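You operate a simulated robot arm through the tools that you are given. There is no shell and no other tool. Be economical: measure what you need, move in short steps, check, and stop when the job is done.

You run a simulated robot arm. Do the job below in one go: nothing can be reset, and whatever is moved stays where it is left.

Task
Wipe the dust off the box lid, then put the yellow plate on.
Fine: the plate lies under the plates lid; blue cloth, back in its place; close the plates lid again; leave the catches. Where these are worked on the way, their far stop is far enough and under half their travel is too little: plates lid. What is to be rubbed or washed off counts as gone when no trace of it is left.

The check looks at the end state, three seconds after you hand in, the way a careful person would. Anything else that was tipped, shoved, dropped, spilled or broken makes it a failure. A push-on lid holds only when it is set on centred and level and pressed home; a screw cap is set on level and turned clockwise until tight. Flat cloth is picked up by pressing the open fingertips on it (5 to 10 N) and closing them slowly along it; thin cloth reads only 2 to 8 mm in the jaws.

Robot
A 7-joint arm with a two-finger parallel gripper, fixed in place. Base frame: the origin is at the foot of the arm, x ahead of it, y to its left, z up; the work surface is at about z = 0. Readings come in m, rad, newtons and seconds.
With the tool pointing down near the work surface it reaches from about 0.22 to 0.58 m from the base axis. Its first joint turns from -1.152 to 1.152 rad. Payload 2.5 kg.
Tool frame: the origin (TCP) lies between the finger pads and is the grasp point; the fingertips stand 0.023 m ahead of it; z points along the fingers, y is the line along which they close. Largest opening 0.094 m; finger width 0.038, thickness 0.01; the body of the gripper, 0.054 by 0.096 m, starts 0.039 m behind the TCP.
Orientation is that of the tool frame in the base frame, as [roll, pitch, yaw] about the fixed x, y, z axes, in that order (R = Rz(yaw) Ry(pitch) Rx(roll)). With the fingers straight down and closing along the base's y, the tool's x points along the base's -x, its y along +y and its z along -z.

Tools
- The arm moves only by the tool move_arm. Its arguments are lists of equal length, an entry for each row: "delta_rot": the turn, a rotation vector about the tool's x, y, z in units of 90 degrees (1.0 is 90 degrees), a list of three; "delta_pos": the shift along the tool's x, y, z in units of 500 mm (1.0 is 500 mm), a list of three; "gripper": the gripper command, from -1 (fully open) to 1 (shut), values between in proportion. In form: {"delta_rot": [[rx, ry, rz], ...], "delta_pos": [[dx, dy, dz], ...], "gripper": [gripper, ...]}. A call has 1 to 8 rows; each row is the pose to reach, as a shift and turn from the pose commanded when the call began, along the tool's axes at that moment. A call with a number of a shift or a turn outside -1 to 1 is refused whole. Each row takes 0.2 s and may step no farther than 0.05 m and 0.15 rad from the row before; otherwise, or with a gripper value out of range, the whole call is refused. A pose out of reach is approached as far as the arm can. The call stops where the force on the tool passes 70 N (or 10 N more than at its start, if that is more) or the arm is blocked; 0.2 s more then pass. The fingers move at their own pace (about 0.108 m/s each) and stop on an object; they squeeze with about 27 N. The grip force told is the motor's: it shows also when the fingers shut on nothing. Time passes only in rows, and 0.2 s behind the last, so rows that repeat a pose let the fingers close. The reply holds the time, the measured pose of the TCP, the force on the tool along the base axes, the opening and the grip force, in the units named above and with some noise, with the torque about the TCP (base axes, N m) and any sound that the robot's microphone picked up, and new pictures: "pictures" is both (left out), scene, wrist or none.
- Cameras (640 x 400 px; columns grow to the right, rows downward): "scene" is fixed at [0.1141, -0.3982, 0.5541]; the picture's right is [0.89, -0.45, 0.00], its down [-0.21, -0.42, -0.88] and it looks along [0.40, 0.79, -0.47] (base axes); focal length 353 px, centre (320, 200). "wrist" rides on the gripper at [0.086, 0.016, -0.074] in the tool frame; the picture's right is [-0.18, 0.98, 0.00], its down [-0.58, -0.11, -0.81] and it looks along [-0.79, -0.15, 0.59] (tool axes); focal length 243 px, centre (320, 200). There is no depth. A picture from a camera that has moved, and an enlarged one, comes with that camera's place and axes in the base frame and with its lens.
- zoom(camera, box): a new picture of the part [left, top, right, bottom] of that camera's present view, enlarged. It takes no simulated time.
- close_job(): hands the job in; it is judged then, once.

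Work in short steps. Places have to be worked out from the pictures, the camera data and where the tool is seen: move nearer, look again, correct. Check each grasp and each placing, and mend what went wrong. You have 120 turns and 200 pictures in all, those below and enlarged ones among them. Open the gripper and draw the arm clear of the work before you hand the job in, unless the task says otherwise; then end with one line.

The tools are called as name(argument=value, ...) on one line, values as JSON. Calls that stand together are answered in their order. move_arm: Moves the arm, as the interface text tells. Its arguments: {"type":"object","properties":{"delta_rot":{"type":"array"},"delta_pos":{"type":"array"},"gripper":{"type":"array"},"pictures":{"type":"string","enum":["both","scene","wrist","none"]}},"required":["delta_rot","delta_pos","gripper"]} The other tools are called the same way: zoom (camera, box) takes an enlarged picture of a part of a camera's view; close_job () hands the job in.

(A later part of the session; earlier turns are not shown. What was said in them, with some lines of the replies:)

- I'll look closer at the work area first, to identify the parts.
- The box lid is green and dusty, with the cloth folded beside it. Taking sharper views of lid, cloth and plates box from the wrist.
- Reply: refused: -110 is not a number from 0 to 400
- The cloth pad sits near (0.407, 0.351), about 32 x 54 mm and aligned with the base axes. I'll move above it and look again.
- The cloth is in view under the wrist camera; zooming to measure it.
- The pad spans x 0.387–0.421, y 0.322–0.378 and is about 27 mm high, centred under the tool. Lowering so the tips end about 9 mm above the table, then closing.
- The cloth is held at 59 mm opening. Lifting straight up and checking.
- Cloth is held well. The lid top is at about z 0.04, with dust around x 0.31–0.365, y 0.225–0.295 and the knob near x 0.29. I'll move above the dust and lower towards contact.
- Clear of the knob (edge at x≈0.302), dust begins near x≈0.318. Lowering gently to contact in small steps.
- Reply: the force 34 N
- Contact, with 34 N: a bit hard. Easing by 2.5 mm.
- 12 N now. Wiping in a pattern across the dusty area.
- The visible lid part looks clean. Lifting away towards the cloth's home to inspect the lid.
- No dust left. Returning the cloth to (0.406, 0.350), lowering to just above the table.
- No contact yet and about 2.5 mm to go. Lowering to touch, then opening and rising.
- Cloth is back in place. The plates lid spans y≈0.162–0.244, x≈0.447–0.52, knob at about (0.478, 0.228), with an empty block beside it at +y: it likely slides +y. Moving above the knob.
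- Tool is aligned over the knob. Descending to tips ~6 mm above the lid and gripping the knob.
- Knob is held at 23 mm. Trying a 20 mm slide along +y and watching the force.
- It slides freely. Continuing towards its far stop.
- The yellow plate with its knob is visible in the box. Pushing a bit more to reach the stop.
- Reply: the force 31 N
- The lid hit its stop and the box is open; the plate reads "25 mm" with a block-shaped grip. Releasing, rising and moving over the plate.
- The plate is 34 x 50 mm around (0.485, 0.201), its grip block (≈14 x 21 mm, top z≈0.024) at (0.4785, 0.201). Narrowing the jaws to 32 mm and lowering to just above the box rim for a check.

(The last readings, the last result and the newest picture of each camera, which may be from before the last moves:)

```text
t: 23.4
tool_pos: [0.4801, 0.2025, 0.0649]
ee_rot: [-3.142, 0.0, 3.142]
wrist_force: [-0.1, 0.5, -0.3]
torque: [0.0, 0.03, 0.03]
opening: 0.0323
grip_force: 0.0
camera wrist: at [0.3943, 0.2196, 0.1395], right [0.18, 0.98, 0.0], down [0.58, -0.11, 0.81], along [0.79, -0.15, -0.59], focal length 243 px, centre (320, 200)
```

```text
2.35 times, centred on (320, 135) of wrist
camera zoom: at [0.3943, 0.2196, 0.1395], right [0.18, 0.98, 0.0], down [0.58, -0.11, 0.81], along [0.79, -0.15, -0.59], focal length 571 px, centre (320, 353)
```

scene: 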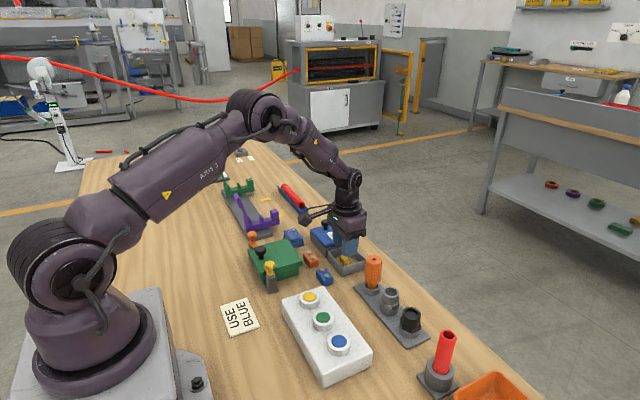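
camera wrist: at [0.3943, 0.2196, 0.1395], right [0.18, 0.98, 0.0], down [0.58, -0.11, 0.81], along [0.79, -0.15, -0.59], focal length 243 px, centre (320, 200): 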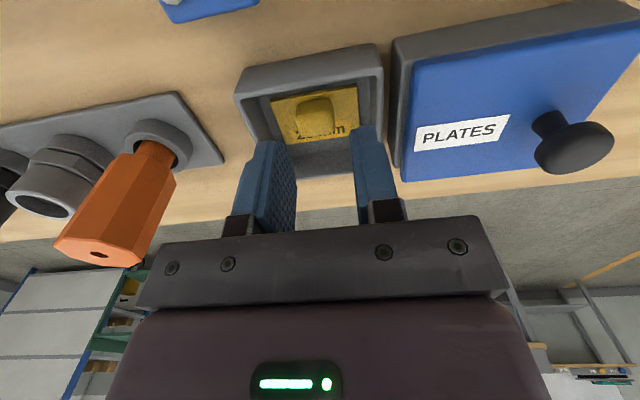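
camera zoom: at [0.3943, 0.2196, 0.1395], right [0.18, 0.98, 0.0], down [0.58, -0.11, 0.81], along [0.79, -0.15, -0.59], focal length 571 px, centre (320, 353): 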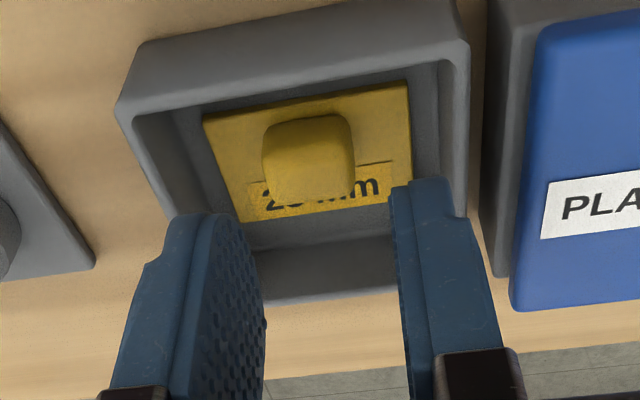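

Alignment holds (block at y≈0.202). Lowering 31 mm into the box with force watch, then closing on the block.

move_arm(delta_rot=[[0, 0, 0], [0, 0, 0], [0, 0, 0], [0, 0, 0], [0, 0, 0], [0, 0, 0], [0, 0, 0]], delta_pos=[[0.001, -0.001, 0.03], [0.001, -0.001, 0.05], [0.001, -0.001, 0.062], [0.001, -0.001, 0.062], [0.001, -0.001, 0.062], [0.001, -0.001, 0.062], [0.001, -0.001, 0.062]], gripper=[0.32, 0.32, 0.32, 0.32, 0.6, 1, 1])

zoom(camera="wrist", box=[200, 50, 440, 220])

```text
t: 25.0
tool_pos: [0.4785, 0.2002, 0.0349]
ee_rot: [-3.141, 0.001, -3.142]
wrist_force: [-0.4, 0.3, 0.6]
torque: [0.0, 0.01, -0.04]
opening: 0.0204
grip_force: 26.9
camera wrist: at [0.3932, 0.2181, 0.1087], right [0.18, 0.98, 0.0], down [0.58, -0.11, 0.81], along [0.79, -0.15, -0.59], focal length 243 px, centre (320, 200)
```

scene: 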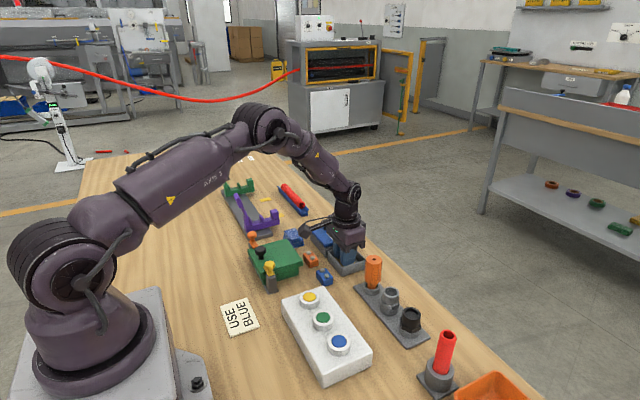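
wrist: 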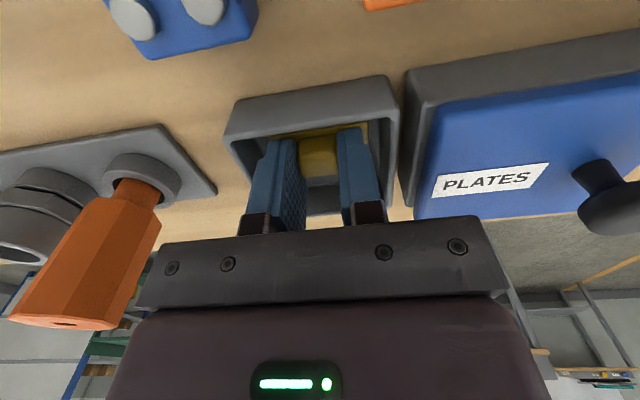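

```text
2.35 times, centred on (320, 135) of wrist
camera zoom: at [0.3932, 0.2181, 0.1087], right [0.18, 0.98, 0.0], down [0.58, -0.11, 0.81], along [0.79, -0.15, -0.59], focal length 571 px, centre (320, 353)
```

zoom: 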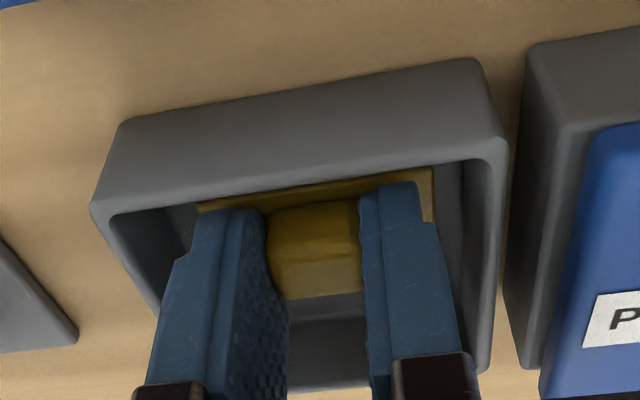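

The plate's block is gripped at 20 mm. Lifting straight out of the box.

move_arm(delta_rot=[[0, 0, 0], [0, 0, 0], [0, 0, 0], [0, 0, 0]], delta_pos=[[0, 0, -0.04], [0, 0, -0.1], [0, 0, -0.17], [0, 0, -0.23]], gripper=[1, 1, 1, 1], pictures="wrist")

zoom(camera="scene", box=[285, 170, 405, 290])

```text
t: 26.0
tool_pos: [0.4784, 0.2018, 0.1486]
ee_rot: [-3.141, 0.0, -3.14]
wrist_force: [0.5, 0.3, -1.0]
torque: [0.03, 0.02, 0.02]
opening: 0.02
grip_force: 26.8
camera wrist: at [0.393, 0.219, 0.2231], right [0.18, 0.98, 0.0], down [0.58, -0.11, 0.81], along [0.79, -0.15, -0.59], focal length 243 px, centre (320, 200)
```

wrist: 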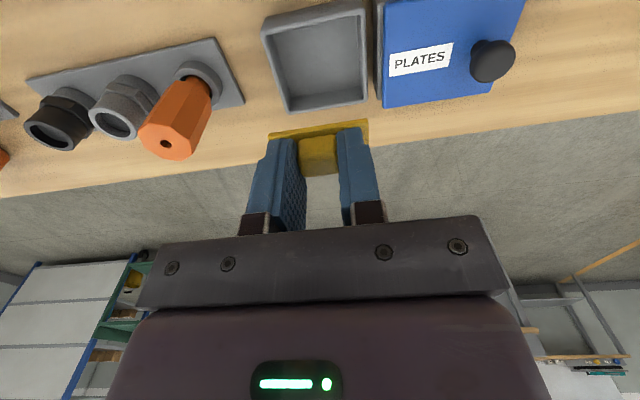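

```text
3.33 times, centred on (345, 230) of scene
camera zoom: at [0.1141, -0.3982, 0.5541], right [0.89, -0.45, 0.0], down [-0.21, -0.42, -0.88], along [0.4, 0.79, -0.47], focal length 1176 px, centre (237, 100)
```

zoom: 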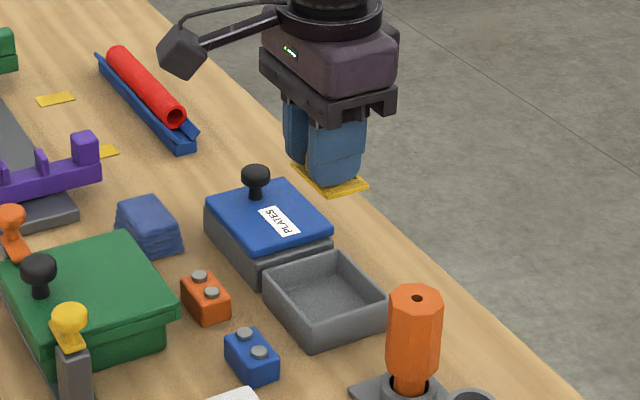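

The plate came out level and the box is empty. Carrying it over the cleaned lid area at (0.332, 0.258).

move_arm(delta_rot=[[0, 0, 0], [0, 0, 0], [0, 0, 0], [0, 0, 0], [0, 0, 0], [0, 0, 0]], delta_pos=[[0.07, 0.028, 0], [0.14, 0.056, 0], [0.22, 0.084, 0], [0.293, 0.112, 0], [0.293, 0.112, 0.08], [0.293, 0.112, 0.11]], gripper=[1, 1, 1, 1, 1, 1], pictures="wrist")

zoom(camera="scene", box=[225, 200, 335, 300])

```text
t: 27.4
tool_pos: [0.3329, 0.258, 0.094]
ee_rot: [-3.141, -0.001, 3.141]
wrist_force: [-1.0, -0.5, -0.3]
torque: [-0.01, 0.03, 0.04]
opening: 0.0204
grip_force: 26.7
camera wrist: at [0.2471, 0.2742, 0.1686], right [0.18, 0.98, 0.0], down [0.58, -0.11, 0.81], along [0.79, -0.15, -0.59], focal length 243 px, centre (320, 200)
```

wrist: 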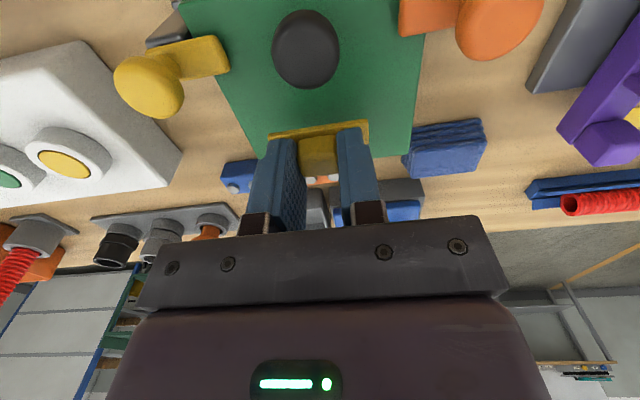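

```text
4.00 times, centred on (280, 250) of scene
camera zoom: at [0.1141, -0.3982, 0.5541], right [0.89, -0.45, 0.0], down [-0.21, -0.42, -0.88], along [0.4, 0.79, -0.47], focal length 1411 px, centre (480, 0)
```

zoom: 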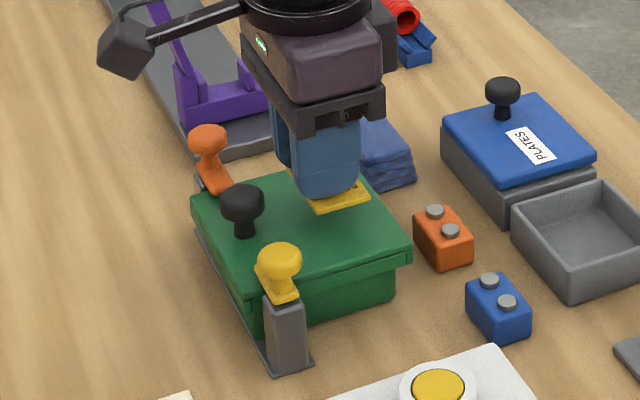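

Well centred on the free part of the lid. Lowering in small steps to contact.

move_arm(delta_rot=[[0, 0, 0], [0, 0, 0], [0, 0, 0], [0, 0, 0]], delta_pos=[[0, 0, 0.02], [0, 0, 0.028], [0, 0, 0.034], [0, 0, 0.037]], gripper=[1, 1, 1, 1], pictures="none")

```text
t: 28.4
tool_pos: [0.3332, 0.2575, 0.0766]
ee_rot: [-3.14, 0.001, -3.14]
wrist_force: [-0.7, 0.4, -0.5]
torque: [0.0, 0.0, -0.03]
opening: 0.0204
grip_force: 27.5
```

move_arm(delta_rot=[[0, 0, 0], [0, 0, 0], [0, 0, 0]], delta_pos=[[0, 0, 0.002], [0, 0, 0.004], [0, 0, 0.005]], gripper=[1, 1, 1], pictures="wrist")

zoom(camera="scene", box=[250, 215, 310, 275])

```text
t: 29.2
tool_pos: [0.3323, 0.2587, 0.0747]
ee_rot: [-3.141, 0.002, 3.14]
wrist_force: [-2.8, -2.5, 11.9]
torque: [-0.08, 0.06, -0.03]
opening: 0.0203
grip_force: 27.0
camera wrist: at [0.2473, 0.2745, 0.1487], right [0.18, 0.98, 0.0], down [0.58, -0.11, 0.81], along [0.79, -0.15, -0.59], focal length 243 px, centre (320, 200)
```

wrist: 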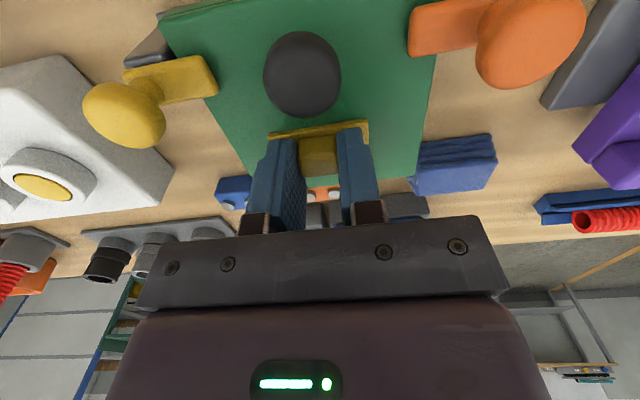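

```text
6.67 times, centred on (280, 245) of scene
camera zoom: at [0.114, -0.3983, 0.5541], right [0.89, -0.45, 0.0], down [-0.21, -0.42, -0.88], along [0.4, 0.79, -0.47], focal length 2352 px, centre (587, -100)
```

zoom: 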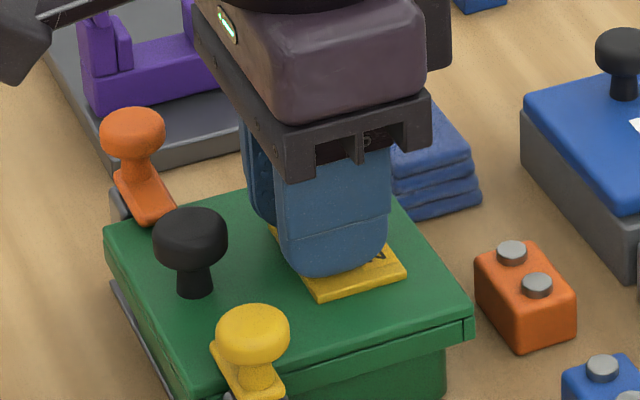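

Contact at 12 N. Opening the jaws slightly and rising straight up.

move_arm(delta_rot=[[0, 0, 0], [0, 0, 0], [0, 0, 0], [0, 0, 0], [0, 0, 0], [0, 0, 0], [0, 0, 0]], delta_pos=[[0, 0, -0.001], [0, 0, -0.001], [0, 0, -0.001], [0, 0, -0.03], [0, 0, -0.09], [0, 0, -0.15], [-0.08, 0, -0.15]], gripper=[0.5, 0.2, 0.2, 0.2, 0.2, 0.2, 0.2], pictures="wrist")

zoom(camera="scene", box=[250, 215, 310, 275])

```text
t: 30.8
tool_pos: [0.3723, 0.2555, 0.1494]
ee_rot: [3.141, 0.0, -3.139]
wrist_force: [0.3, -0.5, -0.6]
torque: [0.0, 0.0, 0.0]
opening: 0.0376
grip_force: 0.0
camera wrist: at [0.2867, 0.2733, 0.224], right [0.18, 0.98, 0.0], down [0.58, -0.11, 0.81], along [0.79, -0.15, -0.59], focal length 243 px, centre (320, 200)
```

wrist: 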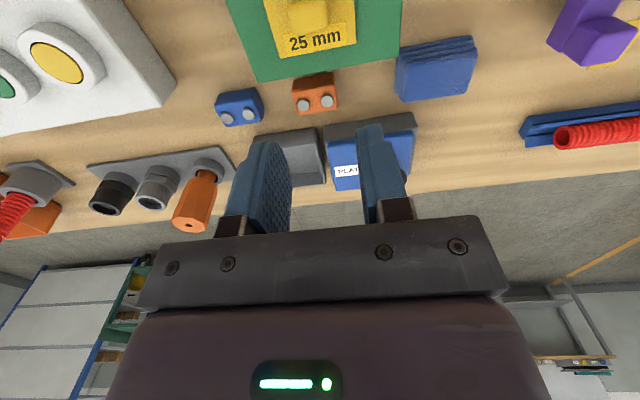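

```text
6.67 times, centred on (280, 245) of scene
camera zoom: at [0.114, -0.3982, 0.5541], right [0.89, -0.45, 0.0], down [-0.21, -0.42, -0.88], along [0.4, 0.79, -0.47], focal length 2352 px, centre (587, -100)
```

zoom: 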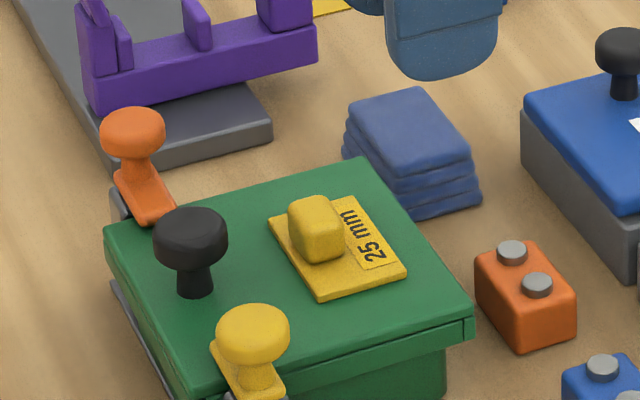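

The plate lies flat on the lid. Now to the plates lid's knob at about (0.4785, 0.313).

move_arm(delta_rot=[[0, 0, 0], [0, 0, 0], [0, 0, 0], [0, 0, 0], [0, 0, 0]], delta_pos=[[-0.07, 0.038, 0], [-0.14, 0.076, 0], [-0.213, 0.115, 0], [-0.213, 0.115, 0.06], [-0.213, 0.115, 0.1]], gripper=[-0.3, -0.3, -0.3, -0.3, -0.3], pictures="wrist")

zoom(camera="scene", box=[285, 185, 395, 285])

```text
t: 32.0
tool_pos: [0.4807, 0.3139, 0.0973]
ee_rot: [3.141, 0.0, 3.141]
wrist_force: [0.9, -0.4, -0.6]
torque: [-0.01, 0.01, 0.0]
opening: 0.0611
grip_force: 0.0
camera wrist: at [0.3949, 0.3303, 0.1729], right [0.18, 0.98, 0.0], down [0.58, -0.11, 0.81], along [0.79, -0.15, -0.59], focal length 243 px, centre (320, 200)
```

wrist: 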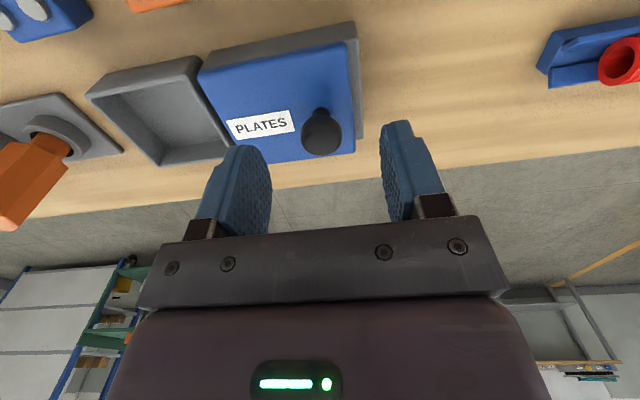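

```text
4.00 times, centred on (340, 235) of scene
camera zoom: at [0.1141, -0.3982, 0.5541], right [0.89, -0.45, 0.0], down [-0.21, -0.42, -0.88], along [0.4, 0.79, -0.47], focal length 1411 px, centre (240, 60)
```

zoom: 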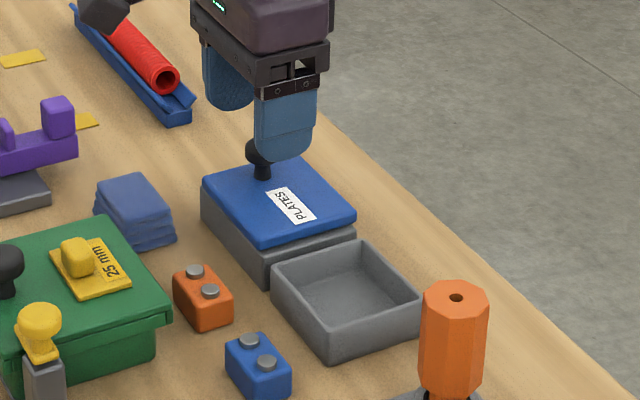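

Aligned with the knob. Lowering and gripping it.

move_arm(delta_rot=[[0, 0, 0], [0, 0, 0], [0, 0, 0], [0, 0, 0], [0, 0, 0], [0, 0, 0]], delta_pos=[[0.002, 0.001, 0.03], [0.002, 0.001, 0.06], [0.002, 0.001, 0.06], [0.002, 0.001, 0.06], [0.002, 0.001, 0.06], [0.002, 0.001, 0.06]], gripper=[-0.3, -0.3, 0.2, 0.6, 1, 1], pictures="none")

```text
t: 33.4
tool_pos: [0.4781, 0.3126, 0.0693]
ee_rot: [-3.139, 0.0, -3.141]
wrist_force: [-1.1, -4.7, 0.2]
torque: [-0.07, 0.08, -0.05]
opening: 0.0228
grip_force: 45.1
```

Held. Sliding the lid back 85 mm along −y.

move_arm(delta_rot=[[0, 0, 0], [0, 0, 0], [0, 0, 0], [0, 0, 0], [0, 0, 0], [0, 0, 0]], delta_pos=[[0, -0.035, 0], [0, -0.07, 0], [0, -0.105, 0], [0, -0.14, 0], [0, -0.165, 0], [0, -0.176, 0]], gripper=[1, 1, 1, 1, 1, 1], pictures="wrist")

```text
t: 34.8
tool_pos: [0.4781, 0.2291, 0.0692]
ee_rot: [3.14, -0.001, -3.14]
wrist_force: [-14.4, 0.6, 19.0]
torque: [0.0, 0.33, -0.06]
opening: 0.0225
grip_force: 44.9
camera wrist: at [0.3924, 0.2453, 0.1436], right [0.18, 0.98, 0.0], down [0.58, -0.11, 0.81], along [0.79, -0.15, -0.59], focal length 243 px, centre (320, 200)
```

wrist: 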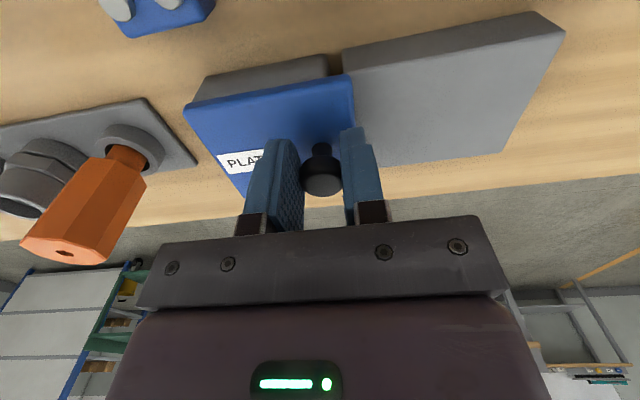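

Nearly home (0.229 against 0.227 at the start). Pushing gently to the closed stop.

move_arm(delta_rot=[[0, 0, 0], [0, 0, 0], [0, 0, 0]], delta_pos=[[0, -0.004, 0], [0, -0.008, 0], [0, -0.008, 0]], gripper=[1, 1, 1], pictures="none")

```text
t: 35.6
tool_pos: [0.4788, 0.2249, 0.0696]
ee_rot: [3.136, -0.001, -3.14]
wrist_force: [-19.2, 6.6, 24.4]
torque: [0.12, 0.19, 0.11]
opening: 0.0226
grip_force: 45.3
```

The stop is felt. Releasing, rising and drawing back.

move_arm(delta_rot=[[0, 0, 0], [0, 0, 0], [0, 0, 0], [0, 0, 0], [0, 0, 0], [0, 0, 0], [0, 0, 0], [0, 0, 0]], delta_pos=[[0, 0.003, 0], [0, 0.003, 0], [0, 0.003, 0], [0, 0.003, -0.07], [0, 0.003, -0.16], [0, 0.003, -0.25], [0, 0.003, -0.34], [0.06, 0.003, -0.4]], gripper=[0, -0.4, -0.4, -0.4, -0.4, -0.4, -0.6, -1])

zoom(camera="scene", box=[230, 195, 390, 295])

zoom(camera="scene", box=[300, 215, 380, 285])

```text
t: 37.4
tool_pos: [0.4488, 0.2266, 0.269]
ee_rot: [-3.141, -0.001, -3.141]
wrist_force: [-0.3, -0.2, 0.2]
torque: [-0.06, 0.01, -0.01]
opening: 0.0942
grip_force: 0.0
camera wrist: at [0.3637, 0.2442, 0.3425], right [0.18, 0.98, 0.0], down [0.58, -0.11, 0.81], along [0.79, -0.15, -0.59], focal length 243 px, centre (320, 200)
```

scene: 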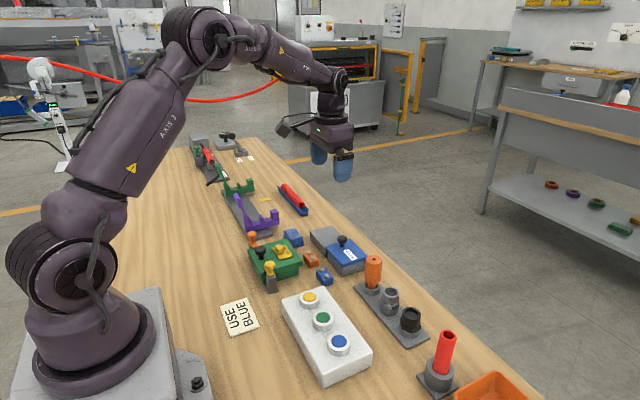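
wrist: 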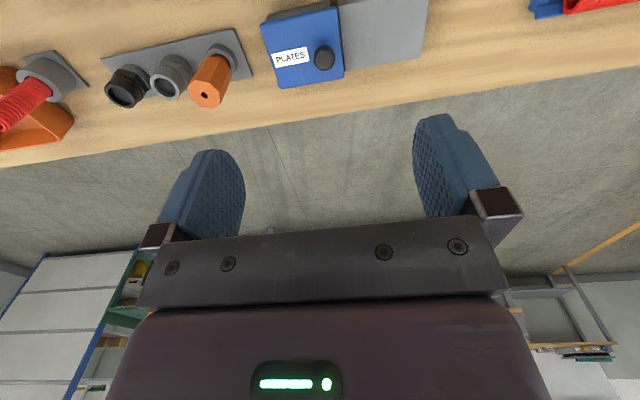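

```text
4.00 times, centred on (310, 245) of scene
camera zoom: at [0.1141, -0.3982, 0.5541], right [0.89, -0.45, 0.0], down [-0.21, -0.42, -0.88], along [0.4, 0.79, -0.47], focal length 1411 px, centre (360, 20)
```

zoom: 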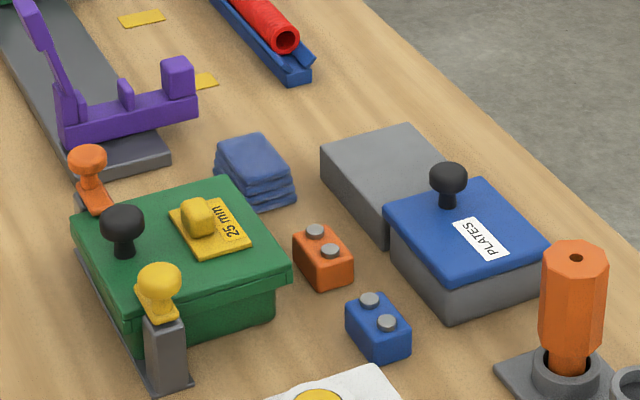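

```text
5.71 times, centred on (340, 250) of scene
camera zoom: at [0.1141, -0.3982, 0.5541], right [0.89, -0.45, 0.0], down [-0.21, -0.42, -0.88], along [0.4, 0.79, -0.47], focal length 2016 px, centre (206, -86)
```

zoom: 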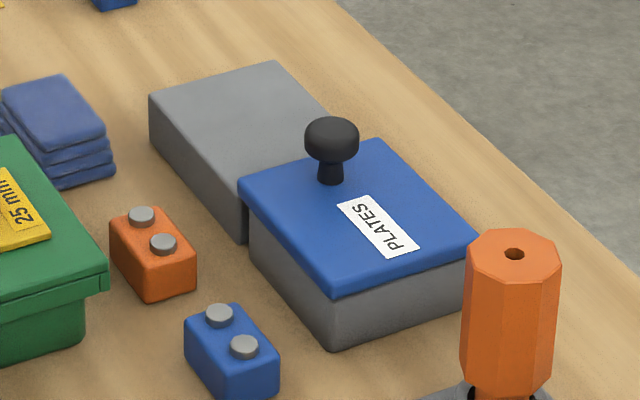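

All matches: the plates lid is closed as at the start, the cloth is back, the plate is on the clean lid and the catches are untouched. Handing in.

close_job()

```text
The job is handed in.
```

The dust is wiped off the box lid, the yellow plate lies flat on it, the blue cloth is back in its place, the plates lid is closed and the catches were left alone.
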